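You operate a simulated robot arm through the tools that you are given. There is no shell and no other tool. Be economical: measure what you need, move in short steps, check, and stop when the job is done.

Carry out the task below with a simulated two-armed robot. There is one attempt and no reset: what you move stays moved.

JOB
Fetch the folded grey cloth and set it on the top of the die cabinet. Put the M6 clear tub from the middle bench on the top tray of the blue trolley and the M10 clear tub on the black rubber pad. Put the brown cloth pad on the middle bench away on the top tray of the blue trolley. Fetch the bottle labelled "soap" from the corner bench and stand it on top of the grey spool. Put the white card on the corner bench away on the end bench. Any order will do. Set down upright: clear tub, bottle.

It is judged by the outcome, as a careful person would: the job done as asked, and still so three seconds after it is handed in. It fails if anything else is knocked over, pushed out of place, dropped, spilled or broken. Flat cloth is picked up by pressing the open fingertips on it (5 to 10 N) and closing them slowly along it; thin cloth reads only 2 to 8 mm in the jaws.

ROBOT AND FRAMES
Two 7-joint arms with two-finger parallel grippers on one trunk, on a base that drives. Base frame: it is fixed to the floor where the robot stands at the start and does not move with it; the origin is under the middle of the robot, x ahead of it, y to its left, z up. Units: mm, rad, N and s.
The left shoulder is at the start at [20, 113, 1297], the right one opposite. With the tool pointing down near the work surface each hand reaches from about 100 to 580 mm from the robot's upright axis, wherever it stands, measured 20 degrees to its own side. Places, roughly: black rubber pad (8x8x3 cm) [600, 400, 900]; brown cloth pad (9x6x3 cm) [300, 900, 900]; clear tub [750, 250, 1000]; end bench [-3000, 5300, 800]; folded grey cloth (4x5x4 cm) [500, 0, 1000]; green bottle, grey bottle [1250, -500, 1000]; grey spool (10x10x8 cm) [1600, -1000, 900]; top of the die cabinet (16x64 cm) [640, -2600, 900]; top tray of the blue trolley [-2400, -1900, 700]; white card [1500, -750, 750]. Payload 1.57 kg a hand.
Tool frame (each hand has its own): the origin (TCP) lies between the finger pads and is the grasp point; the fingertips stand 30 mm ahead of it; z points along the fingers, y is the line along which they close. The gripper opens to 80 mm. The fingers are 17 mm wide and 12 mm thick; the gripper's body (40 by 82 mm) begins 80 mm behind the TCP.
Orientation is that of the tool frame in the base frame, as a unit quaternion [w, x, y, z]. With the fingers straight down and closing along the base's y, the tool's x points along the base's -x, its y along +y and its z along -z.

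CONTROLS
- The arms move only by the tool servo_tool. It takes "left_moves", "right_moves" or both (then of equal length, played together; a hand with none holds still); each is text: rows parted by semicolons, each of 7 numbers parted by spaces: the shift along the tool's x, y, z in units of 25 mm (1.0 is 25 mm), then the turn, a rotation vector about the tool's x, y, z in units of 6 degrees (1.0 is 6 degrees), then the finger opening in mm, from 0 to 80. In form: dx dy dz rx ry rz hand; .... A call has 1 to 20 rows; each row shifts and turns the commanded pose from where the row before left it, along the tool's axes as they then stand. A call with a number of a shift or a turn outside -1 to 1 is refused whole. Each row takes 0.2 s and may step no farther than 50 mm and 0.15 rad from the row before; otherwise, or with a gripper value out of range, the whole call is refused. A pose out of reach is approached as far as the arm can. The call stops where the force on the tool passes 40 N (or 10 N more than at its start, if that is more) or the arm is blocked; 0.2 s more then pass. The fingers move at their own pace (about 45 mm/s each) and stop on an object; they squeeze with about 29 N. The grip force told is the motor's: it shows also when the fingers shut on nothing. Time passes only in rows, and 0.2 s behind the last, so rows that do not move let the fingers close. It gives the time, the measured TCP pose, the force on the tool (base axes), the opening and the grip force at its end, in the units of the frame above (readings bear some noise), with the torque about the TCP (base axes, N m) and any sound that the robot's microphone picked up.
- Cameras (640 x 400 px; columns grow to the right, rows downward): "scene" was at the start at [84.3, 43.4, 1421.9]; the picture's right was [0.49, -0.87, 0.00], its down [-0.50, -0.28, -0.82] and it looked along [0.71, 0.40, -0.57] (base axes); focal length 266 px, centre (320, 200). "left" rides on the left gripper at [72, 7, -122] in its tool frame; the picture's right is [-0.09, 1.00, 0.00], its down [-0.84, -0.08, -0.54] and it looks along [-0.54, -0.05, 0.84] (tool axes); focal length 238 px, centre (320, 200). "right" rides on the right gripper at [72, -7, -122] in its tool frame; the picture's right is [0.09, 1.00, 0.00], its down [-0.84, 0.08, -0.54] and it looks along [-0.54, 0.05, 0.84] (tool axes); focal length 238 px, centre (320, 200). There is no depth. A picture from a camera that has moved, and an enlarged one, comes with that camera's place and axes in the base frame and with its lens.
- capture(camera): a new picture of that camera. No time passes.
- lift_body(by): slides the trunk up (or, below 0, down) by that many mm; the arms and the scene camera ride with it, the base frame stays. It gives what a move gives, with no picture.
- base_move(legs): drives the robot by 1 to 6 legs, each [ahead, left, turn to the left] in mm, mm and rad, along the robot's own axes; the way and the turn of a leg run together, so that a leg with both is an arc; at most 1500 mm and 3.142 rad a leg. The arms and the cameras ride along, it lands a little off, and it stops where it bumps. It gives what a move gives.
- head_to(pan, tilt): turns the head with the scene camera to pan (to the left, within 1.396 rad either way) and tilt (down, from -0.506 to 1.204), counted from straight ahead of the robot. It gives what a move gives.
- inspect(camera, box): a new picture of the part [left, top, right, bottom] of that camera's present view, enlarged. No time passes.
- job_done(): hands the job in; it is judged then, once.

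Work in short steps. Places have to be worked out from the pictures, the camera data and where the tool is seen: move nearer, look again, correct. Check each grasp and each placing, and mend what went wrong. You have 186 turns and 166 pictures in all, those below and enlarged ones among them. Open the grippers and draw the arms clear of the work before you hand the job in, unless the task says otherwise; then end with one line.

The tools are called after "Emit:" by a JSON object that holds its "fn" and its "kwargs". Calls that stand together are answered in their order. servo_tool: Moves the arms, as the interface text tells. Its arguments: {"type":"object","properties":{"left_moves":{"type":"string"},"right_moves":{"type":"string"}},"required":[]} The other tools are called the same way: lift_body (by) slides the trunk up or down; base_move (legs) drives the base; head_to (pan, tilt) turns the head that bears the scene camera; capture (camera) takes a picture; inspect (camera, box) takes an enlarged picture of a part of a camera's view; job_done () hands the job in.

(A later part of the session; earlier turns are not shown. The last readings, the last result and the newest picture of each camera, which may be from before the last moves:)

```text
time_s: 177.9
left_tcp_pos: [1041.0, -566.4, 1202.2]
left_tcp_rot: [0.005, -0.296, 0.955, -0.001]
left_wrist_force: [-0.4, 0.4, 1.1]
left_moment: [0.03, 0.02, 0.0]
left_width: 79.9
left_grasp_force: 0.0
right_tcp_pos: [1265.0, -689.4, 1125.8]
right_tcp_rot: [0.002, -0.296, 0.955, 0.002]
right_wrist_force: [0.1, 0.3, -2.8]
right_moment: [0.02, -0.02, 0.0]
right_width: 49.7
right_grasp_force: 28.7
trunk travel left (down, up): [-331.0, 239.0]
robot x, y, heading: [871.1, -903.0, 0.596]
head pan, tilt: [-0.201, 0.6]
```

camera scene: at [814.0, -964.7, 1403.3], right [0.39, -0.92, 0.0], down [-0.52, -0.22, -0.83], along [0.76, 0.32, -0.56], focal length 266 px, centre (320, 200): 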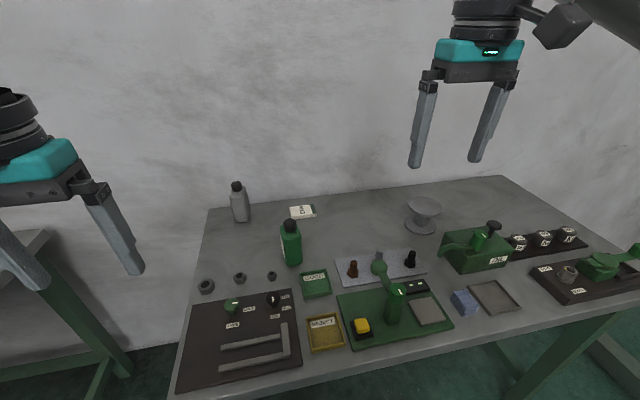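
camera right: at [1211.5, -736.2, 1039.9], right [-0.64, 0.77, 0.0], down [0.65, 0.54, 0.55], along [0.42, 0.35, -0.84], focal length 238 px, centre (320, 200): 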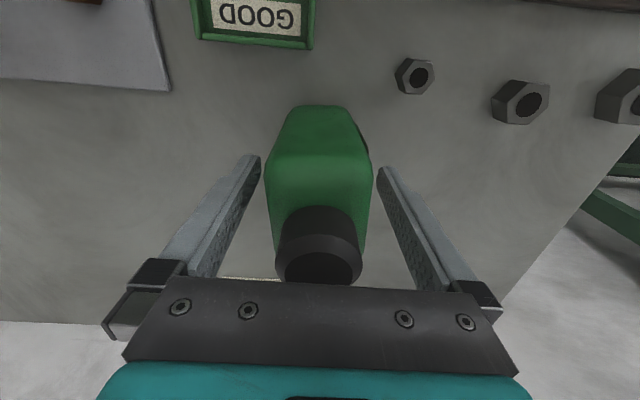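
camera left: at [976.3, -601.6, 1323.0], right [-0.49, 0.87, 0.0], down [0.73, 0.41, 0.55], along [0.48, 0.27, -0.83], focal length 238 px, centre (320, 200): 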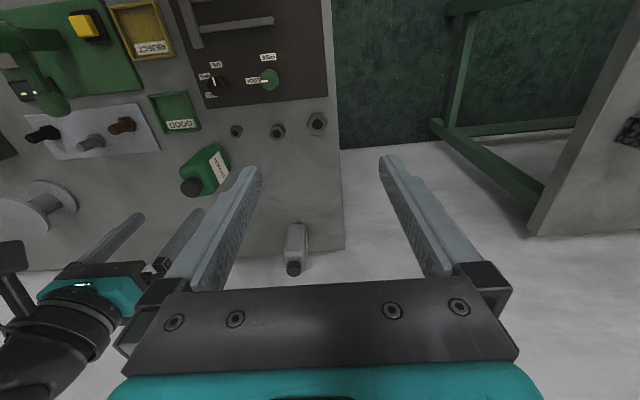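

Bottle held. Shift base right 320 and look at the spool.

Emit:
{"fn": "base_move", "kwargs": {"legs": [[30, -320, 0]]}}

Emit:
{"fn": "capture", "kwargs": {"camera": "scene"}}

Emit:
{"fn": "capture", "kwargs": {"camera": "right"}}

```text
time_s: 180.0
left_tcp_pos: [1244.2, -808.5, 1201.5]
left_tcp_rot: [0.006, -0.296, 0.955, 0.0]
left_wrist_force: [-0.4, 0.2, -0.8]
left_moment: [-0.02, 0.0, -0.01]
left_width: 80.1
left_grasp_force: 0.1
right_tcp_pos: [1469.4, -932.5, 1126.7]
right_tcp_rot: [0.001, -0.297, 0.955, 0.002]
right_wrist_force: [0.2, -1.0, -2.9]
right_moment: [0.03, -0.02, -0.02]
right_width: 49.6
right_grasp_force: 29.5
trunk travel left (down, up): [-331.0, 239.0]
robot x, y, heading: [1077.2, -1144.3, 0.6]
head pan, tilt: [-0.201, 0.6]
```

```text
76 pictures are left
camera scene: at [1164.1, -1107.2, 1403.2], right [0.39, -0.92, 0.0], down [-0.52, -0.22, -0.82], along [0.76, 0.32, -0.57], focal length 266 px, centre (320, 200)
```

scene: 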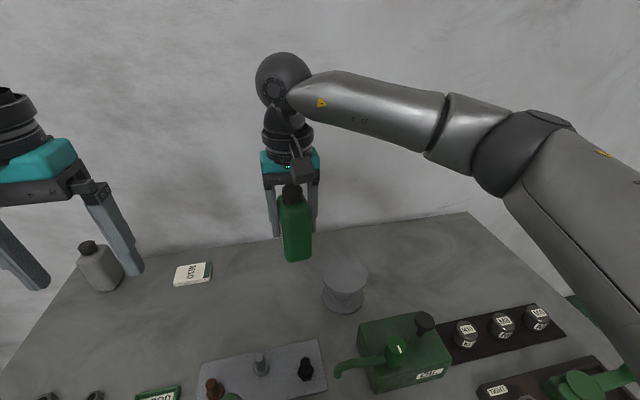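

```text
75 pictures are left
camera right: at [1412.5, -979.0, 1247.8], right [-0.64, 0.77, 0.0], down [0.65, 0.53, 0.55], along [0.42, 0.35, -0.84], focal length 238 px, centre (320, 200)
```

right: 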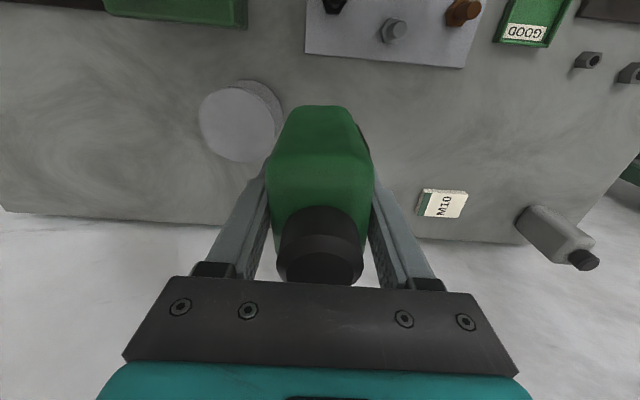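

Spool centre (1548,-1009), top ≈928. Move over it and lower to ~15 mm above.

Emit:
{"fn": "servo_tool", "kwargs": {"right_moves": "-.21 -.86 0 0 0 0 35;-.21 -.86 0 0 0 0 35;-.21 -.86 0 0 0 0 35;-.21 -.86 0 0 0 0 35;-.22 -.85 0 0 0 0 35;0 0 1 0 0 0 35;0 0 1 0 0 0 35;0 0 1 0 0 0 35;0 0 .9 0 0 0 35;0 0 0 0 0 0 35"}}

Emit:
{"fn": "capture", "kwargs": {"camera": "right"}}

Emit:
{"fn": "inspect", "kwargs": {"camera": "scene", "box": [260, 160, 440, 340]}}

```text
time_s: 182.2
left_tcp_pos: [1243.7, -807.4, 1202.4]
left_tcp_rot: [0.006, -0.295, 0.955, -0.001]
left_wrist_force: [0.4, -0.4, 0.3]
left_moment: [0.03, 0.01, 0.01]
left_width: 79.7
left_grasp_force: 0.0
right_tcp_pos: [1550.1, -1005.4, 1030.1]
right_tcp_rot: [0.002, -0.296, 0.955, 0.002]
right_wrist_force: [0.5, -0.1, -2.1]
right_moment: [0.01, -0.03, -0.01]
right_width: 49.5
right_grasp_force: 29.5
trunk travel left (down, up): [-331.0, 239.0]
robot x, y, heading: [1075.0, -1146.3, 0.6]
head pan, tilt: [-0.201, 0.6]
```

```text
74 pictures are left
camera right: at [1492.9, -1051.6, 1151.3], right [-0.64, 0.77, 0.0], down [0.65, 0.53, 0.55], along [0.42, 0.35, -0.84], focal length 238 px, centre (320, 200)
```

right: 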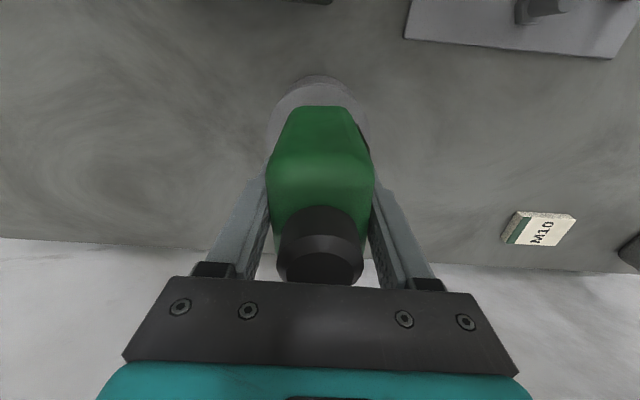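

```text
2.22 times, centred on (350, 250) of scene
camera zoom: at [1163.6, -1106.6, 1403.3], right [0.39, -0.92, 0.0], down [-0.52, -0.22, -0.83], along [0.76, 0.32, -0.57], focal length 591 px, centre (253, 89)
```

zoom: 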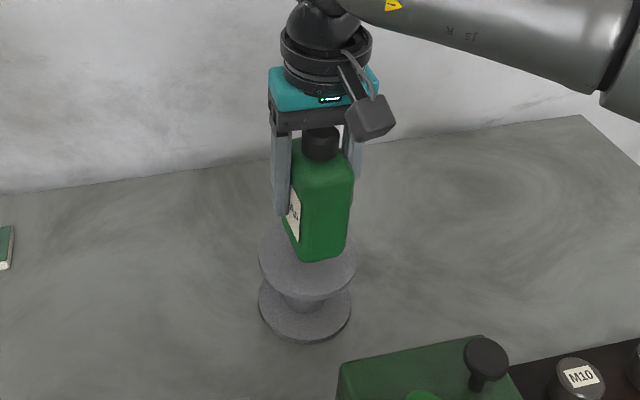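

Well centred. Nudge 4 mm left and lower to contact.

Emit:
{"fn": "servo_tool", "kwargs": {"right_moves": "0 .16 .3 0 0 0 35;0 0 .3 0 0 0 35;0 0 0 0 0 0 35"}}

Emit:
{"fn": "servo_tool", "kwargs": {"right_moves": "0 0 .2 0 0 0 35;0 0 0 0 0 0 35"}}

```text
time_s: 183.0
left_tcp_pos: [1243.8, -808.6, 1202.5]
left_tcp_rot: [0.006, -0.295, 0.955, -0.001]
left_wrist_force: [0.2, 0.0, -0.6]
left_moment: [-0.03, 0.04, -0.02]
left_width: 80.0
left_grasp_force: 0.1
right_tcp_pos: [1545.8, -1002.0, 1013.8]
right_tcp_rot: [0.002, -0.295, 0.955, 0.001]
right_wrist_force: [-0.2, -0.5, -2.7]
right_moment: [-0.01, 0.0, -0.02]
right_width: 49.3
right_grasp_force: 29.3
trunk travel left (down, up): [-331.0, 239.0]
robot x, y, heading: [1078.3, -1150.5, 0.595]
head pan, tilt: [-0.201, 0.6]
```

```text
time_s: 183.6
left_tcp_pos: [1243.0, -808.2, 1201.9]
left_tcp_rot: [0.006, -0.295, 0.955, -0.001]
left_wrist_force: [0.3, 0.1, -0.7]
left_moment: [0.01, -0.01, 0.04]
left_width: 80.2
left_grasp_force: 0.1
right_tcp_pos: [1547.2, -1001.6, 1009.5]
right_tcp_rot: [0.001, -0.296, 0.955, 0.002]
right_wrist_force: [-0.5, -0.7, -3.7]
right_moment: [-0.01, -0.01, -0.02]
right_width: 49.5
right_grasp_force: 28.7
trunk travel left (down, up): [-331.0, 239.0]
robot x, y, heading: [1076.4, -1145.0, 0.596]
head pan, tilt: [-0.201, 0.6]
```

Emit:
{"fn": "servo_tool", "kwargs": {"right_moves": "0 0 .2 0 0 0 35;0 0 0 0 0 0 35"}}

Emit:
{"fn": "servo_tool", "kwargs": {"right_moves": "0 0 .2 0 0 0 35;0 0 0 0 0 0 35"}}

Emit:
{"fn": "inspect", "kwargs": {"camera": "scene", "box": [290, 200, 410, 320]}}

```text
time_s: 184.2
left_tcp_pos: [1244.2, -807.9, 1201.6]
left_tcp_rot: [0.006, -0.295, 0.955, -0.001]
left_wrist_force: [-0.3, 1.0, -0.2]
left_moment: [0.02, 0.01, 0.0]
left_width: 79.9
left_grasp_force: 0.0
right_tcp_pos: [1545.5, -1001.0, 1005.2]
right_tcp_rot: [0.002, -0.296, 0.955, 0.002]
right_wrist_force: [0.0, 0.4, -2.2]
right_moment: [0.01, 0.01, 0.03]
right_width: 49.4
right_grasp_force: 28.3
trunk travel left (down, up): [-331.0, 239.0]
robot x, y, heading: [1074.1, -1145.1, 0.596]
head pan, tilt: [-0.201, 0.6]
```

```text
time_s: 184.8
left_tcp_pos: [1244.2, -808.5, 1201.9]
left_tcp_rot: [0.006, -0.296, 0.955, -0.001]
left_wrist_force: [0.1, -1.1, 0.5]
left_moment: [0.0, -0.04, -0.01]
left_width: 80.0
left_grasp_force: 0.1
right_tcp_pos: [1548.6, -1002.3, 1000.7]
right_tcp_rot: [0.002, -0.296, 0.955, 0.001]
right_wrist_force: [0.0, 0.0, -3.6]
right_moment: [0.03, -0.05, 0.0]
right_width: 49.3
right_grasp_force: 29.0
trunk travel left (down, up): [-331.0, 239.0]
robot x, y, heading: [1075.3, -1143.7, 0.597]
head pan, tilt: [-0.201, 0.6]
```

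```text
3.33 times, centred on (350, 260) of scene
camera zoom: at [1163.6, -1106.7, 1403.3], right [0.39, -0.92, 0.0], down [-0.52, -0.22, -0.82], along [0.76, 0.32, -0.57], focal length 887 px, centre (220, 0)
```

zoom: 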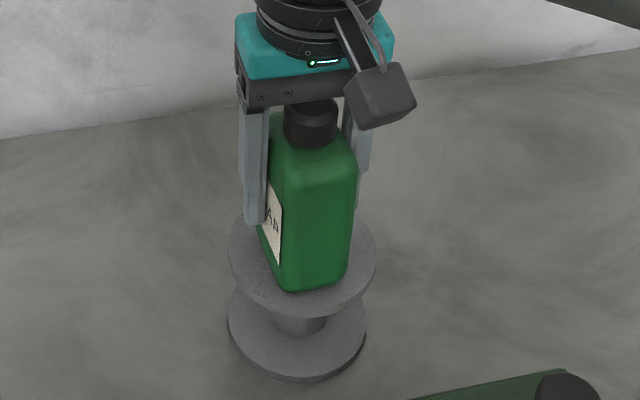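

Emit:
{"fn": "servo_tool", "kwargs": {"right_moves": "0 0 .16 0 0 0 35;0 0 0 0 0 0 35"}}

Emit:
{"fn": "servo_tool", "kwargs": {"right_moves": "0 0 .16 0 0 0 35;0 0 0 0 0 0 35"}}

```text
time_s: 185.4
left_tcp_pos: [1242.8, -808.7, 1202.4]
left_tcp_rot: [0.007, -0.295, 0.955, -0.002]
left_wrist_force: [0.4, 0.0, -0.3]
left_moment: [0.01, 0.01, 0.0]
left_width: 79.8
left_grasp_force: 0.0
right_tcp_pos: [1548.1, -1001.4, 998.7]
right_tcp_rot: [0.003, -0.296, 0.955, 0.003]
right_wrist_force: [-0.7, -0.6, 16.7]
right_moment: [-0.58, 0.36, 0.13]
right_width: 49.4
right_grasp_force: 29.6
trunk travel left (down, up): [-331.0, 239.0]
robot x, y, heading: [1076.5, -1143.4, 0.6]
head pan, tilt: [-0.201, 0.6]
```

```text
time_s: 186.0
left_tcp_pos: [1242.4, -808.5, 1202.0]
left_tcp_rot: [0.007, -0.296, 0.955, -0.002]
left_wrist_force: [-0.3, 0.0, -0.2]
left_moment: [-0.02, -0.03, 0.0]
left_width: 80.1
left_grasp_force: 0.1
right_tcp_pos: [1547.9, -1001.1, 995.6]
right_tcp_rot: [0.006, -0.295, 0.955, 0.004]
right_wrist_force: [0.6, -0.1, 30.5]
right_moment: [-0.24, -0.3, 0.32]
right_width: 48.6
right_grasp_force: 29.4
trunk travel left (down, up): [-331.0, 239.0]
robot x, y, heading: [1077.1, -1145.3, 0.606]
head pan, tilt: [-0.201, 0.6]
```

Contact (30 N). Back off 4 mm to unload, open, then check.

Emit:
{"fn": "servo_tool", "kwargs": {"right_moves": "0 0 -.16 0 0 0 35;0 0 0 0 0 0 35;0 0 0 0 0 0 55;0 0 0 0 0 0 65;0 0 0 0 0 0 80;0 0 0 0 0 0 80;0 0 0 0 0 0 80"}}

Emit:
{"fn": "inspect", "kwargs": {"camera": "scene", "box": [290, 200, 410, 320]}}

Emit:
{"fn": "capture", "kwargs": {"camera": "right"}}

```text
time_s: 187.6
left_tcp_pos: [1243.7, -809.2, 1201.4]
left_tcp_rot: [0.006, -0.296, 0.955, -0.001]
left_wrist_force: [0.1, -0.2, 0.6]
left_moment: [0.02, 0.01, 0.0]
left_width: 79.7
left_grasp_force: 0.0
right_tcp_pos: [1548.9, -1001.6, 994.7]
right_tcp_rot: [0.002, -0.296, 0.955, 0.001]
right_wrist_force: [0.2, -1.5, 0.6]
right_moment: [-0.02, 0.02, -0.01]
right_width: 79.8
right_grasp_force: 0.1
trunk travel left (down, up): [-331.0, 239.0]
robot x, y, heading: [1074.5, -1151.1, 0.598]
head pan, tilt: [-0.201, 0.6]
```

```text
3.33 times, centred on (350, 260) of scene
camera zoom: at [1163.4, -1106.7, 1403.3], right [0.39, -0.92, 0.0], down [-0.52, -0.22, -0.83], along [0.76, 0.32, -0.56], focal length 887 px, centre (220, 0)
```

zoom: 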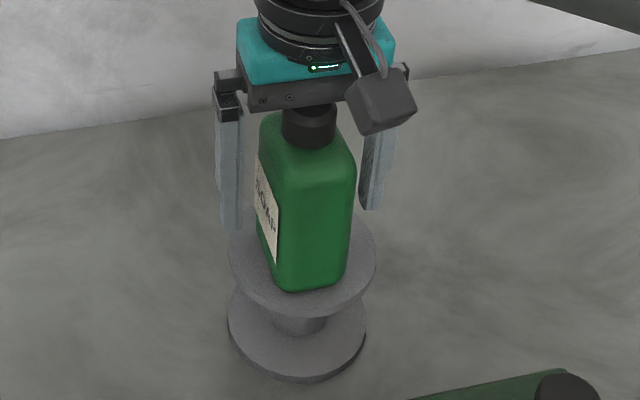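

```text
70 pictures are left
camera right: at [1492.5, -1048.6, 1117.0], right [-0.64, 0.77, 0.0], down [0.65, 0.53, 0.55], along [0.42, 0.35, -0.84], focal length 238 px, centre (320, 200)
```

right: 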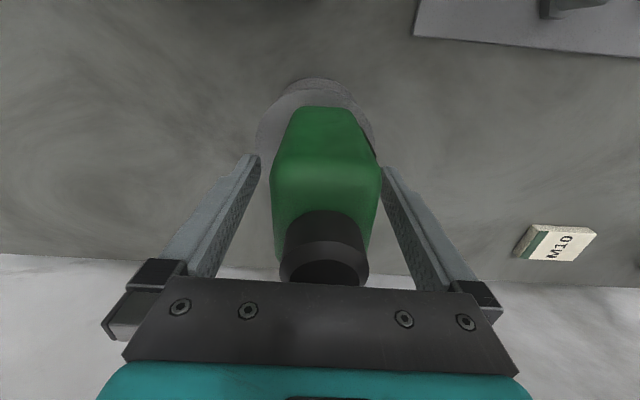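

Bottle stands. Withdraw the right hand upward and back toward the robot.

Emit:
{"fn": "servo_tool", "kwargs": {"right_moves": "0 0 -1 0 0 0 80;0 0 -1 0 0 0 80;0 0 -1 0 0 0 80;0 0 -1 0 0 0 80;0 0 -1 0 0 0 80;0 0 -1 0 0 0 80;0 0 -1 0 0 0 80;0 0 -1 0 0 0 80;0 0 -1 0 0 0 80;.5 -.5 -1 0 0 0 80;.8 -.5 -1 0 0 0 80;.8 -.5 0 0 0 0 80;.8 -.5 0 0 0 0 80;.8 0 0 0 0 0 80;.8 0 0 0 0 0 80"}}

Emit:
{"fn": "base_move", "kwargs": {"legs": [[100, 50, 0]]}}

Emit:
{"fn": "capture", "kwargs": {"camera": "left"}}

Emit:
{"fn": "capture", "kwargs": {"camera": "scene"}}

```text
time_s: 190.8
left_tcp_pos: [1243.2, -808.7, 1201.2]
left_tcp_rot: [0.006, -0.296, 0.955, -0.002]
left_wrist_force: [0.1, 0.1, 0.6]
left_moment: [0.02, 0.02, 0.02]
left_width: 79.9
left_grasp_force: 0.0
right_tcp_pos: [1483.4, -1107.8, 1267.9]
right_tcp_rot: [0.001, -0.295, 0.955, 0.001]
right_wrist_force: [0.2, -0.1, 0.7]
right_moment: [0.02, -0.02, -0.02]
right_width: 80.2
right_grasp_force: 0.0
trunk travel left (down, up): [-331.0, 239.0]
robot x, y, heading: [1074.3, -1145.4, 0.601]
head pan, tilt: [-0.201, 0.6]
```

```text
time_s: 191.9
left_tcp_pos: [1270.8, -756.4, 1206.7]
left_tcp_rot: [0.012, -0.295, 0.955, 0.002]
left_wrist_force: [-0.8, 0.5, -0.6]
left_moment: [0.03, 0.03, -0.03]
left_width: 79.8
left_grasp_force: 0.1
right_tcp_pos: [1508.5, -1054.5, 1269.9]
right_tcp_rot: [0.006, -0.295, 0.955, 0.005]
right_wrist_force: [-0.6, -0.2, -0.2]
right_moment: [-0.03, 0.01, -0.02]
right_width: 80.1
right_grasp_force: 0.1
trunk travel left (down, up): [-331.0, 239.0]
robot x, y, heading: [1111.8, -1077.7, 0.601]
head pan, tilt: [-0.201, 0.6]
stopped in leg 1: the robot was blocked; the commanded pose is now the measured one
```

```text
69 pictures are left
camera left: at [1204.4, -792.5, 1326.8], right [-0.48, 0.88, 0.0], down [0.73, 0.4, 0.56], along [0.49, 0.27, -0.83], focal length 238 px, centre (320, 200)
```

left: 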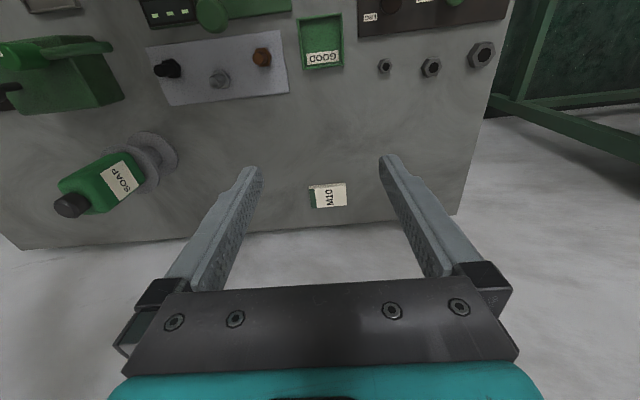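

```text
68 pictures are left
camera scene: at [1188.2, -1056.1, 1404.4], right [0.39, -0.92, -0.01], down [-0.52, -0.21, -0.83], along [0.76, 0.33, -0.56], focal length 266 px, centre (320, 200)
```

scene: 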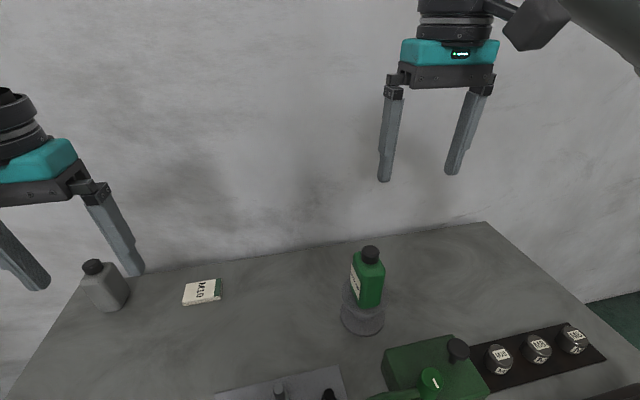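

Blocked by the bench edge (bottle still stands). Back off 8 mm, shift left 40, lower the trunk 60 and test whether the left hand can reach over the card at (1460,-622).

Emit:
{"fn": "base_move", "kwargs": {"legs": [[-8, 40, 0]]}}

Emit:
{"fn": "lift_body", "kwargs": {"by": -60}}

Emit:
{"fn": "servo_tool", "kwargs": {"left_moves": "-.96 -.14 .7 0 0 0 80;-.96 -.14 .7 0 0 0 80;-.96 -.14 .7 0 0 0 80;-.96 -.14 .7 0 0 0 80;-.96 -.14 .7 0 0 0 80;-.96 -.14 .7 0 0 0 80;-.96 -.14 .7 0 0 0 80;-.96 -.14 .7 0 0 0 80;-.96 -.14 .7 0 0 0 80;-.96 -.14 .7 0 0 0 80;0 0 0 0 0 0 80"}}

Emit:
{"fn": "capture", "kwargs": {"camera": "left"}}

```text
time_s: 192.8
left_tcp_pos: [1242.7, -713.0, 1202.9]
left_tcp_rot: [0.008, -0.295, 0.955, -0.003]
left_wrist_force: [-0.4, -0.6, -0.2]
left_moment: [-0.02, 0.08, 0.01]
left_width: 80.0
left_grasp_force: 0.1
right_tcp_pos: [1482.4, -1010.7, 1269.1]
right_tcp_rot: [0.004, -0.295, 0.955, 0.001]
right_wrist_force: [0.4, -0.4, 0.4]
right_moment: [0.02, 0.06, 0.0]
right_width: 79.7
right_grasp_force: 0.0
trunk travel left (down, up): [-331.0, 239.0]
robot x, y, heading: [1081.2, -1047.9, 0.598]
head pan, tilt: [-0.201, 0.6]
```

```text
time_s: 193.8
left_tcp_pos: [1245.1, -716.2, 1142.3]
left_tcp_rot: [0.009, -0.295, 0.956, -0.001]
left_wrist_force: [0.0, -0.1, -0.3]
left_moment: [0.0, 0.01, 0.03]
left_width: 80.1
left_grasp_force: 0.0
right_tcp_pos: [1485.1, -1014.2, 1208.9]
right_tcp_rot: [0.004, -0.295, 0.955, 0.002]
right_wrist_force: [-0.3, 0.1, 0.3]
right_moment: [0.01, 0.0, -0.02]
right_width: 79.8
right_grasp_force: 0.1
trunk travel left (down, up): [-271.0, 299.0]
robot x, y, heading: [1078.6, -1050.4, 0.598]
head pan, tilt: [-0.201, 0.6]
```

```text
time_s: 196.2
left_tcp_pos: [1368.0, -613.4, 1003.4]
left_tcp_rot: [0.009, -0.294, 0.956, -0.001]
left_wrist_force: [0.1, 0.2, -0.3]
left_moment: [0.0, 0.01, 0.01]
left_width: 79.9
left_grasp_force: 0.0
left hand out of reach, approached as far as the arm can: row 7, 8, 9, 10
right_tcp_pos: [1483.7, -1014.0, 1209.4]
right_tcp_rot: [0.004, -0.296, 0.955, 0.002]
right_wrist_force: [-0.4, 0.2, -0.1]
right_moment: [0.02, 0.0, -0.02]
right_width: 80.0
right_grasp_force: 0.0
trunk travel left (down, up): [-271.0, 299.0]
robot x, y, heading: [1085.1, -1053.7, 0.602]
head pan, tilt: [-0.201, 0.6]
```

```text
67 pictures are left
camera left: at [1302.7, -649.3, 1123.3], right [-0.48, 0.87, -0.01], down [0.73, 0.41, 0.56], along [0.49, 0.27, -0.83], focal length 238 px, centre (320, 200)
```

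left: 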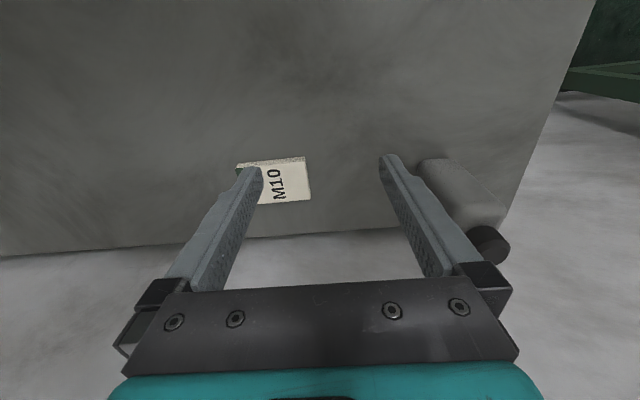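

Vertical reach ends ~60 mm short. I'll tilt the closed left hand 30° forward, press the fingertips on the card, and drag it toward me before grasping it.

Emit:
{"fn": "servo_tool", "kwargs": {"left_moves": "0 -.48 0 0 -1 0 40;0 -.48 0 0 -1 0 20;0 -.48 0 0 -1 0 0;0 -.48 0 0 -1 0 0;0 -.48 0 0 -1 0 0;0 0 .5 0 0 0 0;0 0 .5 0 0 0 0;0 0 0 0 0 0 0"}}

Emit:
{"fn": "capture", "kwargs": {"camera": "left"}}

Emit:
{"fn": "capture", "kwargs": {"camera": "scene"}}

```text
time_s: 198.0
left_tcp_pos: [1414.3, -657.1, 980.2]
left_tcp_rot: [0.256, -0.284, 0.921, 0.075]
left_wrist_force: [-0.2, -0.1, 0.0]
left_moment: [0.0, 0.03, 0.0]
left_width: 0.0
left_grasp_force: 21.2
right_tcp_pos: [1483.8, -1014.4, 1207.8]
right_tcp_rot: [0.004, -0.295, 0.955, 0.002]
right_wrist_force: [0.3, 1.2, 0.0]
right_moment: [-0.01, 0.01, -0.05]
right_width: 80.1
right_grasp_force: 0.1
trunk travel left (down, up): [-271.0, 299.0]
robot x, y, heading: [1085.7, -1052.1, 0.601]
head pan, tilt: [-0.201, 0.6]
```

```text
66 pictures are left
camera left: at [1307.7, -721.6, 1048.7], right [-0.5, 0.87, 0.04], down [0.4, 0.19, 0.9], along [0.77, 0.46, -0.44], focal length 238 px, centre (320, 200)
```

left: 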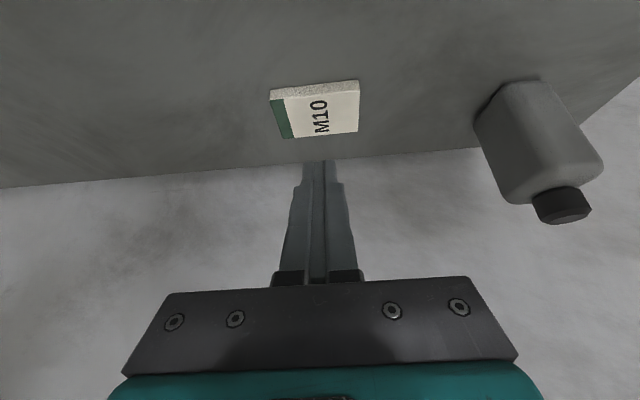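

```text
65 pictures are left
camera scene: at [1164.0, -1014.3, 1343.8], right [0.39, -0.92, 0.0], down [-0.52, -0.22, -0.83], along [0.76, 0.32, -0.56], focal length 266 px, centre (320, 200)
```

scene: 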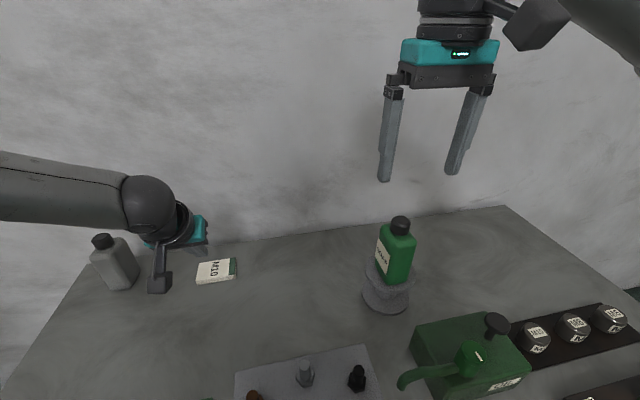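

With the tilt the hand reaches. Lower the fingertips to ~15 mm above the card centre, then press gently.

Emit:
{"fn": "servo_tool", "kwargs": {"left_moves": ".065 -.03 .886 0 0 0 0;.065 -.03 .886 0 0 0 0;.065 -.03 .886 0 0 0 0;.065 -.03 .886 0 0 0 0;0 0 0 0 0 0 0"}}

Emit:
{"fn": "servo_tool", "kwargs": {"left_moves": ".1 0 .173 0 0 0 0;.1 0 .173 0 0 0 0;0 0 0 0 0 0 0"}}

Emit:
{"fn": "capture", "kwargs": {"camera": "left"}}

```text
time_s: 199.2
left_tcp_pos: [1399.5, -626.4, 943.9]
left_tcp_rot: [0.255, -0.285, 0.921, 0.075]
left_wrist_force: [0.7, 0.5, -0.2]
left_moment: [-0.03, -0.03, 0.0]
left_width: 0.0
left_grasp_force: 21.8
left hand out of reach, approached as far as the arm can: row 1, 2, 3, 4
right_tcp_pos: [1484.8, -1015.1, 1209.0]
right_tcp_rot: [0.003, -0.296, 0.955, 0.001]
right_wrist_force: [0.6, 0.5, 0.0]
right_moment: [0.01, 0.01, -0.02]
right_width: 79.8
right_grasp_force: 0.1
trunk travel left (down, up): [-271.0, 299.0]
robot x, y, heading: [1081.8, -1047.6, 0.598]
head pan, tilt: [-0.201, 0.6]
```

```text
time_s: 200.0
left_tcp_pos: [1395.1, -624.4, 937.5]
left_tcp_rot: [0.256, -0.285, 0.921, 0.075]
left_wrist_force: [-0.5, 0.0, 0.2]
left_moment: [0.0, -0.03, 0.03]
left_width: 0.0
left_grasp_force: 21.4
left hand out of reach, approached as far as the arm can: row 2
right_tcp_pos: [1485.3, -1013.9, 1209.2]
right_tcp_rot: [0.004, -0.295, 0.956, 0.002]
right_wrist_force: [0.1, -0.7, 0.2]
right_moment: [0.0, -0.03, 0.02]
right_width: 80.0
right_grasp_force: 0.0
trunk travel left (down, up): [-271.0, 299.0]
robot x, y, heading: [1082.1, -1053.6, 0.599]
head pan, tilt: [-0.201, 0.6]
```

```text
64 pictures are left
camera left: at [1287.5, -688.7, 1005.5], right [-0.5, 0.87, 0.04], down [0.4, 0.19, 0.9], along [0.77, 0.46, -0.44], focal length 238 px, centre (320, 200)
```

left: 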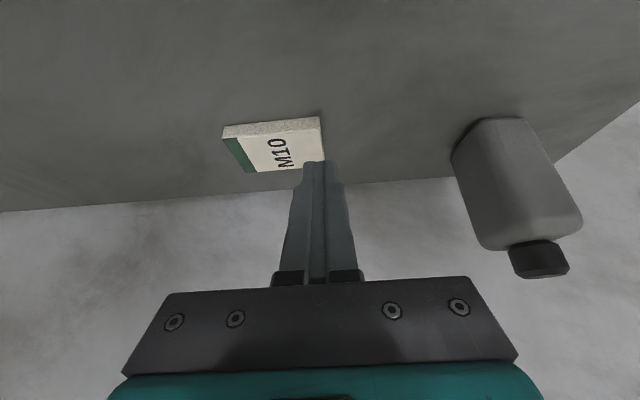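

Reach shrinks when lowering the arm, so I return to the earlier pose, raise the right hand, and lower by trunk instead.

Emit:
{"fn": "servo_tool", "kwargs": {"left_moves": "-.38 -.8 -.77 0 0 0 0;-.38 -.8 -.77 0 0 0 0;0 0 0 0 0 0 0;-.2 0 .1 0 0 0 0;-.3 0 .2 0 0 0 0;-.3 0 .2 0 0 0 0;0 0 0 0 0 0 0", "right_moves": "0 0 -1 0 0 0 80;0 0 -1 0 0 0 80;0 0 -1 0 0 0 80;0 0 -1 0 0 0 80;0.8 -.5 -1 0 0 0 80;0.8 -.5 -1 0 0 0 80;0.8 -.5 -1 0 0 0 80"}}

Emit:
{"fn": "capture", "kwargs": {"camera": "left"}}

```text
time_s: 201.6
left_tcp_pos: [1426.6, -642.0, 986.1]
left_tcp_rot: [0.255, -0.285, 0.921, 0.075]
left_wrist_force: [0.2, 0.2, 0.2]
left_moment: [-0.04, -0.02, -0.03]
left_width: 0.1
left_grasp_force: 21.5
left hand out of reach, approached as far as the arm can: row 5, 6
right_tcp_pos: [1453.3, -1081.4, 1382.1]
right_tcp_rot: [0.003, -0.295, 0.956, 0.003]
right_wrist_force: [0.2, -0.3, -0.5]
right_moment: [-0.02, -0.02, 0.0]
right_width: 80.2
right_grasp_force: 0.1
trunk travel left (down, up): [-271.0, 299.0]
robot x, y, heading: [1082.1, -1048.6, 0.601]
head pan, tilt: [-0.201, 0.6]
```

```text
63 pictures are left
camera left: at [1319.4, -706.7, 1054.1], right [-0.5, 0.87, 0.04], down [0.4, 0.19, 0.9], along [0.77, 0.46, -0.44], focal length 238 px, centre (320, 200)
```

left: 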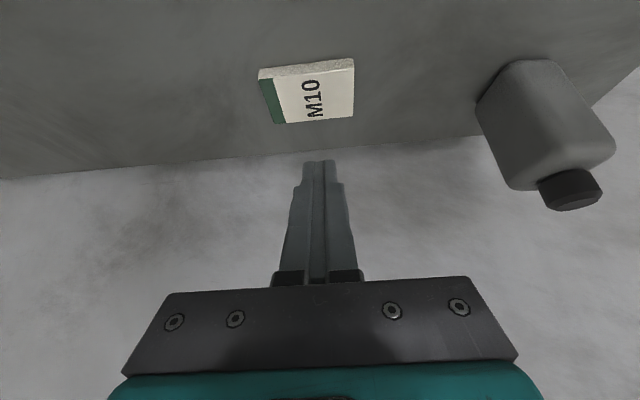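

Tip is over the near part of the card. Lower the trunk 90, then in small steps.

Emit:
{"fn": "lift_body", "kwargs": {"by": -85}}

Emit:
{"fn": "capture", "kwargs": {"camera": "left"}}

```text
time_s: 202.8
left_tcp_pos: [1431.3, -640.3, 898.5]
left_tcp_rot: [0.253, -0.285, 0.921, 0.074]
left_wrist_force: [-1.0, -0.8, -0.5]
left_moment: [-0.01, -0.01, 0.0]
left_width: 0.2
left_grasp_force: 21.1
right_tcp_pos: [1459.9, -1075.1, 1295.0]
right_tcp_rot: [0.001, -0.296, 0.955, 0.002]
right_wrist_force: [-0.2, 1.0, -0.3]
right_moment: [-0.03, -0.01, -0.02]
right_width: 80.1
right_grasp_force: 0.1
trunk travel left (down, up): [-186.0, 384.0]
robot x, y, heading: [1079.2, -1048.9, 0.598]
head pan, tilt: [-0.201, 0.6]
```

```text
62 pictures are left
camera left: at [1324.5, -703.1, 966.6], right [-0.49, 0.87, 0.04], down [0.41, 0.19, 0.89], along [0.77, 0.46, -0.45], focal length 238 px, centre (320, 200)
```

left: 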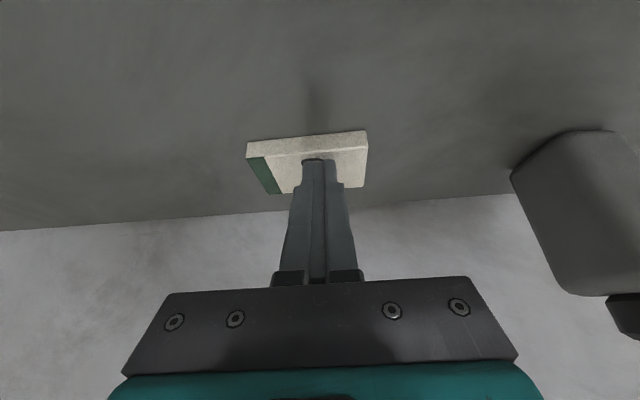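

The tip is right at the near edge; tilt 12° more and reach 25 mm further ahead.

Emit:
{"fn": "servo_tool", "kwargs": {"left_moves": "0 0 0 0 -1 0 0;0 0 0 0 -1 0 0;-.37 -.2 .33 0 0 0 0;-.37 -.2 .33 0 0 0 0;0 0 0 0 0 0 0"}}

Emit:
{"fn": "capture", "kwargs": {"camera": "left"}}

```text
time_s: 204.0
left_tcp_pos: [1444.5, -629.6, 907.8]
left_tcp_rot: [0.348, -0.275, 0.89, 0.103]
left_wrist_force: [-0.8, -0.1, 0.6]
left_moment: [0.04, -0.01, 0.01]
left_width: 0.0
left_grasp_force: 21.2
left hand out of reach, approached as far as the arm can: row 3, 4
right_tcp_pos: [1458.7, -1078.1, 1295.7]
right_tcp_rot: [0.002, -0.296, 0.955, 0.002]
right_wrist_force: [-0.5, -0.1, -1.2]
right_moment: [0.0, 0.0, -0.01]
right_width: 80.0
right_grasp_force: 0.0
trunk travel left (down, up): [-186.0, 384.0]
robot x, y, heading: [1081.9, -1054.7, 0.599]
head pan, tilt: [-0.201, 0.6]
```

```text
61 pictures are left
camera left: at [1329.5, -699.9, 948.9], right [-0.5, 0.86, 0.05], down [0.24, 0.08, 0.97], along [0.83, 0.5, -0.25], focal length 238 px, centre (320, 200)
```

left: 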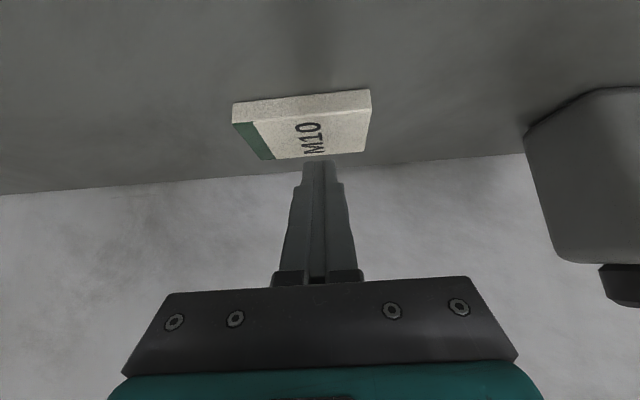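

Tip is now over the card's middle, ~25 mm above. Lower by trunk in steps until 5–10 N.

Emit:
{"fn": "lift_body", "kwargs": {"by": -20}}

Emit:
{"fn": "lift_body", "kwargs": {"by": -5}}

Emit:
{"fn": "lift_body", "kwargs": {"by": -4}}

```text
time_s: 204.7
left_tcp_pos: [1447.9, -629.8, 893.3]
left_tcp_rot: [0.354, -0.275, 0.888, 0.105]
left_wrist_force: [-1.0, 1.1, 21.6]
left_moment: [0.23, -0.23, 0.02]
left_width: 0.0
left_grasp_force: 21.3
right_tcp_pos: [1458.4, -1078.7, 1276.1]
right_tcp_rot: [0.003, -0.296, 0.955, 0.002]
right_wrist_force: [0.5, -0.4, -0.5]
right_moment: [0.01, 0.06, 0.02]
right_width: 80.1
right_grasp_force: 0.1
trunk travel left (down, up): [-166.0, 404.0]
robot x, y, heading: [1081.7, -1050.1, 0.6]
head pan, tilt: [-0.201, 0.6]
```

```text
time_s: 205.2
left_tcp_pos: [1451.0, -627.3, 893.6]
left_tcp_rot: [0.359, -0.273, 0.886, 0.105]
left_wrist_force: [3.7, -0.5, 6.7]
left_moment: [0.06, -0.16, -0.05]
left_width: 0.1
left_grasp_force: 21.5
right_tcp_pos: [1459.4, -1076.1, 1270.2]
right_tcp_rot: [0.002, -0.296, 0.955, 0.002]
right_wrist_force: [1.2, 0.7, 0.4]
right_moment: [0.01, 0.03, 0.0]
right_width: 79.7
right_grasp_force: 0.0
trunk travel left (down, up): [-161.0, 409.0]
robot x, y, heading: [1082.8, -1050.3, 0.597]
head pan, tilt: [-0.201, 0.6]
stopped: the force on the tool passed its limit at 42 N (the readings are from after the stop); the commanded pose is now the measured one
```

```text
time_s: 205.7
left_tcp_pos: [1450.2, -626.9, 893.2]
left_tcp_rot: [0.363, -0.273, 0.885, 0.106]
left_wrist_force: [0.1, 1.7, 27.5]
left_moment: [0.28, -0.34, 0.05]
left_width: 0.1
left_grasp_force: 21.3
right_tcp_pos: [1457.9, -1078.5, 1267.3]
right_tcp_rot: [0.003, -0.296, 0.955, 0.003]
right_wrist_force: [0.3, -0.1, -0.2]
right_moment: [0.03, -0.02, -0.02]
right_width: 79.9
right_grasp_force: 0.1
trunk travel left (down, up): [-157.0, 413.0]
robot x, y, heading: [1082.9, -1052.5, 0.599]
head pan, tilt: [-0.201, 0.6]
```

Pressing ~27 N; ease 2 mm, then drag by backing the base 90 mm.

Emit:
{"fn": "lift_body", "kwargs": {"by": 2}}

Emit:
{"fn": "base_move", "kwargs": {"legs": [[-40, 0, 0]]}}

Emit:
{"fn": "capture", "kwargs": {"camera": "left"}}

```text
time_s: 206.2
left_tcp_pos: [1449.5, -626.9, 893.3]
left_tcp_rot: [0.36, -0.273, 0.886, 0.105]
left_wrist_force: [4.4, 3.3, 22.8]
left_moment: [0.32, -0.39, 0.11]
left_width: 0.2
left_grasp_force: 21.0
right_tcp_pos: [1458.4, -1077.2, 1269.2]
right_tcp_rot: [0.003, -0.296, 0.955, 0.002]
right_wrist_force: [-0.6, 1.2, 0.5]
right_moment: [0.01, 0.02, -0.02]
right_width: 80.0
right_grasp_force: 0.1
trunk travel left (down, up): [-159.0, 411.0]
robot x, y, heading: [1083.0, -1050.8, 0.6]
head pan, tilt: [-0.201, 0.6]
```

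```text
time_s: 207.1
left_tcp_pos: [1415.1, -652.2, 891.9]
left_tcp_rot: [0.36, -0.274, 0.886, 0.105]
left_wrist_force: [-9.1, -5.4, 27.9]
left_moment: [0.09, -0.1, 0.0]
left_width: 0.1
left_grasp_force: 20.8
right_tcp_pos: [1423.7, -1100.7, 1269.5]
right_tcp_rot: [0.003, -0.296, 0.955, 0.001]
right_wrist_force: [0.5, 0.8, 0.0]
right_moment: [-0.03, 0.01, -0.02]
right_width: 79.9
right_grasp_force: 0.0
trunk travel left (down, up): [-159.0, 411.0]
robot x, y, heading: [1051.7, -1077.3, 0.603]
head pan, tilt: [-0.201, 0.6]
```

```text
60 pictures are left
camera left: at [1297.7, -722.9, 930.6], right [-0.5, 0.86, 0.05], down [0.22, 0.07, 0.97], along [0.83, 0.5, -0.23], focal length 238 px, centre (320, 200)
```

left: 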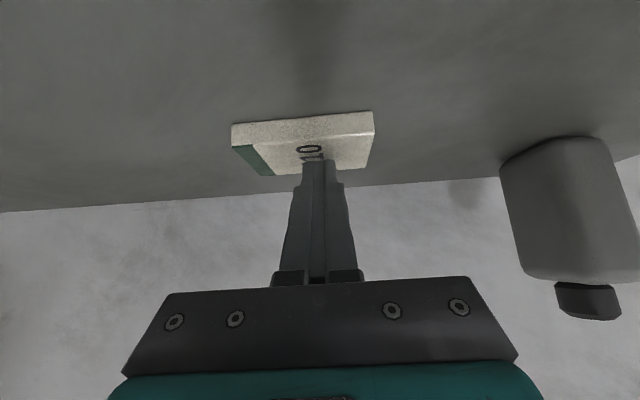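

The card follows. Drag 70 mm more.

Emit:
{"fn": "base_move", "kwargs": {"legs": [[-70, 0, 0]]}}

Emit:
{"fn": "capture", "kwargs": {"camera": "left"}}

Emit:
{"fn": "capture", "kwargs": {"camera": "scene"}}

```text
time_s: 208.1
left_tcp_pos: [1358.8, -691.7, 894.1]
left_tcp_rot: [0.36, -0.272, 0.886, 0.103]
left_wrist_force: [-1.6, -1.8, 14.1]
left_moment: [0.06, -0.13, -0.01]
left_width: 0.0
left_grasp_force: 21.2
right_tcp_pos: [1365.9, -1139.0, 1269.5]
right_tcp_rot: [0.001, -0.295, 0.955, 0.002]
right_wrist_force: [0.3, 0.1, -0.4]
right_moment: [0.0, -0.02, 0.0]
right_width: 80.0
right_grasp_force: 0.0
trunk travel left (down, up): [-159.0, 411.0]
robot x, y, heading: [992.3, -1114.2, 0.599]
head pan, tilt: [-0.201, 0.6]
```

```text
59 pictures are left
camera left: at [1242.4, -762.0, 930.7], right [-0.5, 0.86, 0.05], down [0.22, 0.07, 0.97], along [0.84, 0.5, -0.23], focal length 238 px, centre (320, 200)
```

left: 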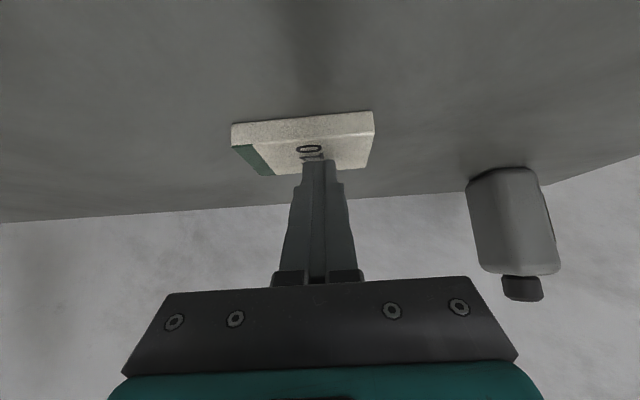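

```text
58 pictures are left
camera scene: at [1077.9, -1073.4, 1232.0], right [0.39, -0.92, 0.0], down [-0.52, -0.22, -0.83], along [0.76, 0.32, -0.56], focal length 266 px, centre (320, 200)
```

scene: 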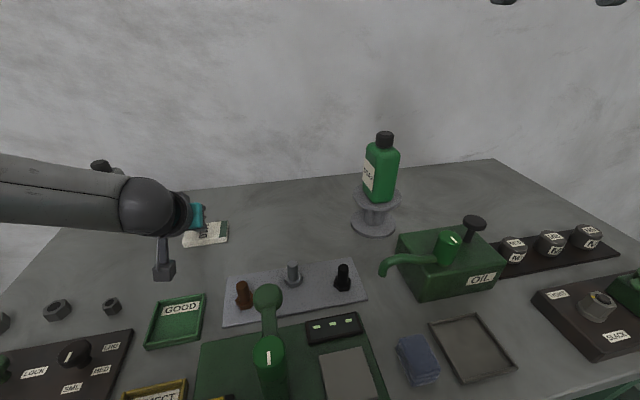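

Dragged 110 mm. Raise, straighten the hand, open, and yaw 90°.

Emit:
{"fn": "lift_body", "kwargs": {"by": 90}}

Emit:
{"fn": "servo_tool", "kwargs": {"left_moves": "0 0 -.5 0 1 0 0;0 0 -.5 0 1 0 0;0 0 -.3 0 1 0 20;0 0 0 0 1 0 40;0 0 0 0 1 0 60;0 0 0 0 1 0 80;0 0 0 0 1 0 80;0 0 0 0 0 1 80;0 0 0 0 0 1 80;0 0 0 0 0 1 80;0 0 0 0 0 1 80;0 0 0 0 0 1 80;0 0 0 0 0 1 80;0 0 0 0 0 1 80;0 0 0 0 0 1 80;0 0 0 0 0 1 80;0 0 0 0 0 1 80;0 0 0 0 0 1 80;0 0 0 0 0 1 80;0 0 0 0 0 1 80"}}

Emit:
{"fn": "servo_tool", "kwargs": {"left_moves": "0 0 0 0 0 1 80;0 0 0 0 0 1 80;0 0 0 0 0 0 80"}}

Emit:
{"fn": "capture", "kwargs": {"camera": "left"}}

```text
time_s: 209.4
left_tcp_pos: [1360.0, -690.3, 982.9]
left_tcp_rot: [0.359, -0.273, 0.886, 0.104]
left_wrist_force: [0.0, -0.3, 0.4]
left_moment: [-0.02, 0.01, 0.01]
left_width: 0.0
left_grasp_force: 21.7
right_tcp_pos: [1368.0, -1138.9, 1359.1]
right_tcp_rot: [0.002, -0.295, 0.955, 0.001]
right_wrist_force: [-0.2, -0.7, 0.2]
right_moment: [0.01, -0.01, 0.02]
right_width: 79.8
right_grasp_force: 0.0
trunk travel left (down, up): [-249.0, 321.0]
robot x, y, heading: [991.3, -1116.6, 0.6]
head pan, tilt: [-0.201, 0.6]
```

```text
time_s: 213.6
left_tcp_pos: [1298.9, -699.6, 1018.4]
left_tcp_rot: [0.014, 0.376, 0.926, 0.01]
left_wrist_force: [0.4, -0.2, 0.2]
left_moment: [0.01, -0.02, 0.02]
left_width: 79.9
left_grasp_force: 0.0
left hand out of reach, approached as far as the arm can: row 5, 6, 7
right_tcp_pos: [1367.5, -1138.2, 1358.5]
right_tcp_rot: [0.002, -0.295, 0.956, 0.002]
right_wrist_force: [0.5, 0.5, 0.8]
right_moment: [0.02, 0.0, -0.01]
right_width: 80.2
right_grasp_force: 0.1
trunk travel left (down, up): [-249.0, 321.0]
robot x, y, heading: [991.8, -1113.5, 0.598]
head pan, tilt: [-0.201, 0.6]
```

```text
time_s: 214.4
left_tcp_pos: [1299.1, -700.6, 1018.1]
left_tcp_rot: [0.013, 0.471, 0.882, 0.012]
left_wrist_force: [0.7, 0.4, -0.6]
left_moment: [-0.02, -0.04, -0.03]
left_width: 80.0
left_grasp_force: 0.1
right_tcp_pos: [1368.0, -1138.2, 1359.3]
right_tcp_rot: [0.001, -0.295, 0.956, 0.002]
right_wrist_force: [-0.1, 0.5, 0.2]
right_moment: [0.01, 0.04, 0.01]
right_width: 80.0
right_grasp_force: 0.1
trunk travel left (down, up): [-249.0, 321.0]
robot x, y, heading: [991.2, -1108.8, 0.597]
head pan, tilt: [-0.201, 0.6]
```

```text
57 pictures are left
camera left: at [1259.7, -637.7, 1139.7], right [0.88, 0.48, 0.03], down [0.38, -0.74, 0.55], along [0.29, -0.47, -0.83], focal length 238 px, centre (320, 200)
```

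left: 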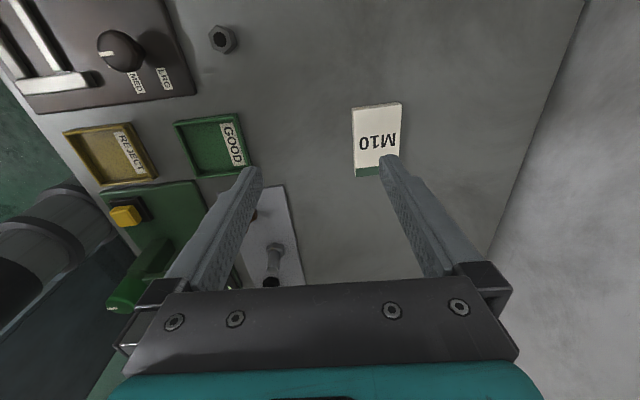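

Card is 71 mm ahead and 29 mm right of the TCP; use the base, then lower the trunk.

Emit:
{"fn": "base_move", "kwargs": {"legs": [[71, -29, 0]]}}

Emit:
{"fn": "lift_body", "kwargs": {"by": -80}}

Emit:
{"fn": "capture", "kwargs": {"camera": "left"}}

```text
time_s: 215.4
left_tcp_pos: [1373.5, -683.6, 1018.5]
left_tcp_rot: [0.013, 0.47, 0.883, 0.012]
left_wrist_force: [0.4, 0.0, -0.4]
left_moment: [0.02, 0.03, -0.01]
left_width: 79.8
left_grasp_force: 0.0
right_tcp_pos: [1443.6, -1121.6, 1359.1]
right_tcp_rot: [0.0, -0.296, 0.955, 0.002]
right_wrist_force: [0.0, -0.2, -0.2]
right_moment: [0.02, 0.01, -0.01]
right_width: 79.9
right_grasp_force: 0.1
trunk travel left (down, up): [-249.0, 321.0]
robot x, y, heading: [1066.0, -1097.2, 0.597]
head pan, tilt: [-0.201, 0.6]
```

```text
time_s: 216.6
left_tcp_pos: [1373.2, -684.1, 939.0]
left_tcp_rot: [0.013, 0.471, 0.882, 0.012]
left_wrist_force: [-0.3, 0.2, -0.2]
left_moment: [-0.02, 0.06, 0.02]
left_width: 79.8
left_grasp_force: 0.1
right_tcp_pos: [1443.4, -1123.8, 1278.9]
right_tcp_rot: [0.001, -0.296, 0.955, 0.001]
right_wrist_force: [0.2, -0.8, 0.9]
right_moment: [0.06, -0.01, -0.02]
right_width: 80.1
right_grasp_force: 0.1
trunk travel left (down, up): [-169.0, 401.0]
robot x, y, heading: [1065.8, -1097.7, 0.603]
head pan, tilt: [-0.201, 0.6]
```

```text
56 pictures are left
camera left: at [1334.3, -621.6, 1059.8], right [0.88, 0.48, 0.04], down [0.38, -0.74, 0.55], along [0.29, -0.47, -0.83], focal length 238 px, centre (320, 200)
```

left: 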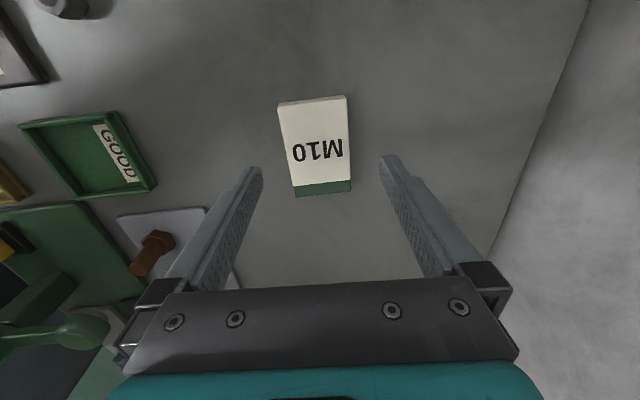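

Exactly centred. Lower 42 then small steps.

Emit:
{"fn": "lift_body", "kwargs": {"by": -44}}

Emit:
{"fn": "lift_body", "kwargs": {"by": -5}}

Emit:
{"fn": "capture", "kwargs": {"camera": "left"}}

```text
time_s: 217.5
left_tcp_pos: [1373.1, -683.1, 895.0]
left_tcp_rot: [0.014, 0.47, 0.882, 0.012]
left_wrist_force: [0.0, -0.2, -0.3]
left_moment: [0.04, 0.01, -0.01]
left_width: 80.0
left_grasp_force: 0.2
right_tcp_pos: [1442.3, -1121.6, 1235.1]
right_tcp_rot: [0.002, -0.296, 0.955, 0.001]
right_wrist_force: [0.2, -0.1, -0.4]
right_moment: [-0.01, 0.02, -0.02]
right_width: 80.0
right_grasp_force: 0.0
trunk travel left (down, up): [-125.0, 445.0]
robot x, y, heading: [1066.9, -1096.2, 0.597]
head pan, tilt: [-0.201, 0.6]
```

```text
time_s: 218.0
left_tcp_pos: [1373.9, -683.5, 889.5]
left_tcp_rot: [0.013, 0.47, 0.882, 0.011]
left_wrist_force: [-0.5, 0.3, -0.3]
left_moment: [0.01, 0.03, 0.02]
left_width: 80.2
left_grasp_force: 0.2
right_tcp_pos: [1443.7, -1122.5, 1229.9]
right_tcp_rot: [0.002, -0.296, 0.955, 0.002]
right_wrist_force: [-0.3, 1.1, -0.3]
right_moment: [-0.05, 0.01, 0.03]
right_width: 80.1
right_grasp_force: 0.0
trunk travel left (down, up): [-120.0, 450.0]
robot x, y, heading: [1065.4, -1096.7, 0.596]
head pan, tilt: [-0.201, 0.6]
```

```text
55 pictures are left
camera left: at [1334.3, -621.6, 1010.7], right [0.88, 0.48, 0.03], down [0.38, -0.74, 0.55], along [0.29, -0.47, -0.83], focal length 238 px, centre (320, 200)
```

left: 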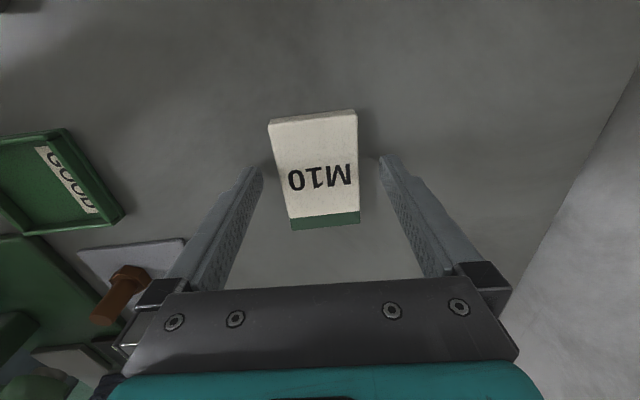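

Tips are level with the card top; lower ~9 mm more.

Emit:
{"fn": "lift_body", "kwargs": {"by": -5}}

Emit:
{"fn": "lift_body", "kwargs": {"by": -4}}

```text
time_s: 218.6
left_tcp_pos: [1373.4, -683.7, 884.0]
left_tcp_rot: [0.013, 0.47, 0.883, 0.012]
left_wrist_force: [0.0, 0.9, -0.2]
left_moment: [0.02, 0.03, 0.02]
left_width: 80.3
left_grasp_force: 0.1
right_tcp_pos: [1443.0, -1121.8, 1225.2]
right_tcp_rot: [0.001, -0.295, 0.955, 0.001]
right_wrist_force: [-0.1, 0.2, -0.3]
right_moment: [0.01, -0.01, -0.02]
right_width: 79.7
right_grasp_force: 0.0
trunk travel left (down, up): [-115.0, 455.0]
robot x, y, heading: [1067.0, -1095.7, 0.596]
head pan, tilt: [-0.201, 0.6]
```

```text
time_s: 219.1
left_tcp_pos: [1372.8, -683.3, 881.7]
left_tcp_rot: [0.014, 0.47, 0.882, 0.012]
left_wrist_force: [-0.7, 0.9, 7.5]
left_moment: [-0.15, 0.4, -0.04]
left_width: 80.4
left_grasp_force: 0.2
right_tcp_pos: [1443.6, -1122.9, 1221.4]
right_tcp_rot: [0.002, -0.296, 0.955, 0.001]
right_wrist_force: [1.3, -0.5, 0.5]
right_moment: [0.03, -0.01, 0.01]
right_width: 79.9
right_grasp_force: 0.1
trunk travel left (down, up): [-111.0, 459.0]
robot x, y, heading: [1065.2, -1097.7, 0.596]
head pan, tilt: [-0.201, 0.6]
```

Fingertips touch the bench (z≈851). Close on the card.

Emit:
{"fn": "servo_tool", "kwargs": {"left_moves": "0 0 0 0 0 0 65;0 0 0 0 0 0 55;0 0 0 0 0 0 45;0 0 0 0 0 0 35;0 0 0 0 0 0 35;0 0 0 0 0 0 35"}}

Emit:
{"fn": "lift_body", "kwargs": {"by": 60}}

Emit:
{"fn": "capture", "kwargs": {"camera": "left"}}

```text
time_s: 220.5
left_tcp_pos: [1373.6, -684.0, 882.5]
left_tcp_rot: [0.015, 0.47, 0.883, 0.013]
left_wrist_force: [-5.0, -4.1, 8.6]
left_moment: [-0.31, 0.4, 0.04]
left_width: 54.7
left_grasp_force: 29.5
right_tcp_pos: [1442.6, -1122.6, 1220.1]
right_tcp_rot: [0.001, -0.295, 0.955, 0.001]
right_wrist_force: [-0.7, -0.1, -0.2]
right_moment: [0.02, -0.02, 0.02]
right_width: 80.1
right_grasp_force: 0.1
trunk travel left (down, up): [-111.0, 459.0]
robot x, y, heading: [1066.6, -1098.7, 0.601]
head pan, tilt: [-0.201, 0.6]
```

```text
time_s: 221.5
left_tcp_pos: [1373.4, -684.8, 940.3]
left_tcp_rot: [0.012, 0.47, 0.882, 0.012]
left_wrist_force: [-0.3, 0.2, -0.2]
left_moment: [0.03, -0.01, 0.0]
left_width: 54.6
left_grasp_force: 29.0
right_tcp_pos: [1442.4, -1122.6, 1280.1]
right_tcp_rot: [0.001, -0.296, 0.955, 0.001]
right_wrist_force: [0.8, 0.3, 0.0]
right_moment: [-0.02, -0.04, -0.04]
right_width: 79.9
right_grasp_force: 0.0
trunk travel left (down, up): [-171.0, 399.0]
robot x, y, heading: [1069.3, -1093.1, 0.6]
head pan, tilt: [-0.201, 0.6]
```

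```text
54 pictures are left
camera left: at [1334.4, -621.4, 1061.5], right [0.88, 0.48, 0.03], down [0.38, -0.74, 0.55], along [0.29, -0.47, -0.83], focal length 238 px, centre (320, 200)
```

left: 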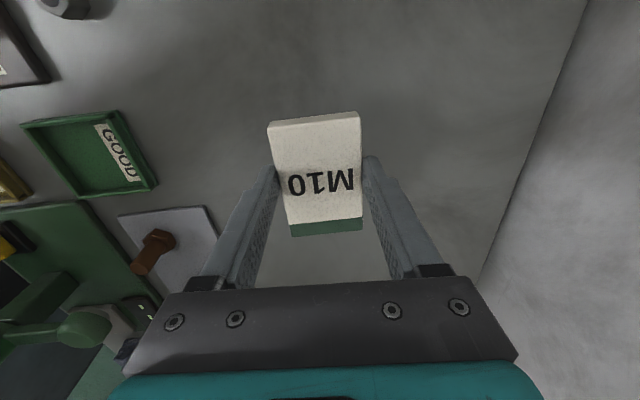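

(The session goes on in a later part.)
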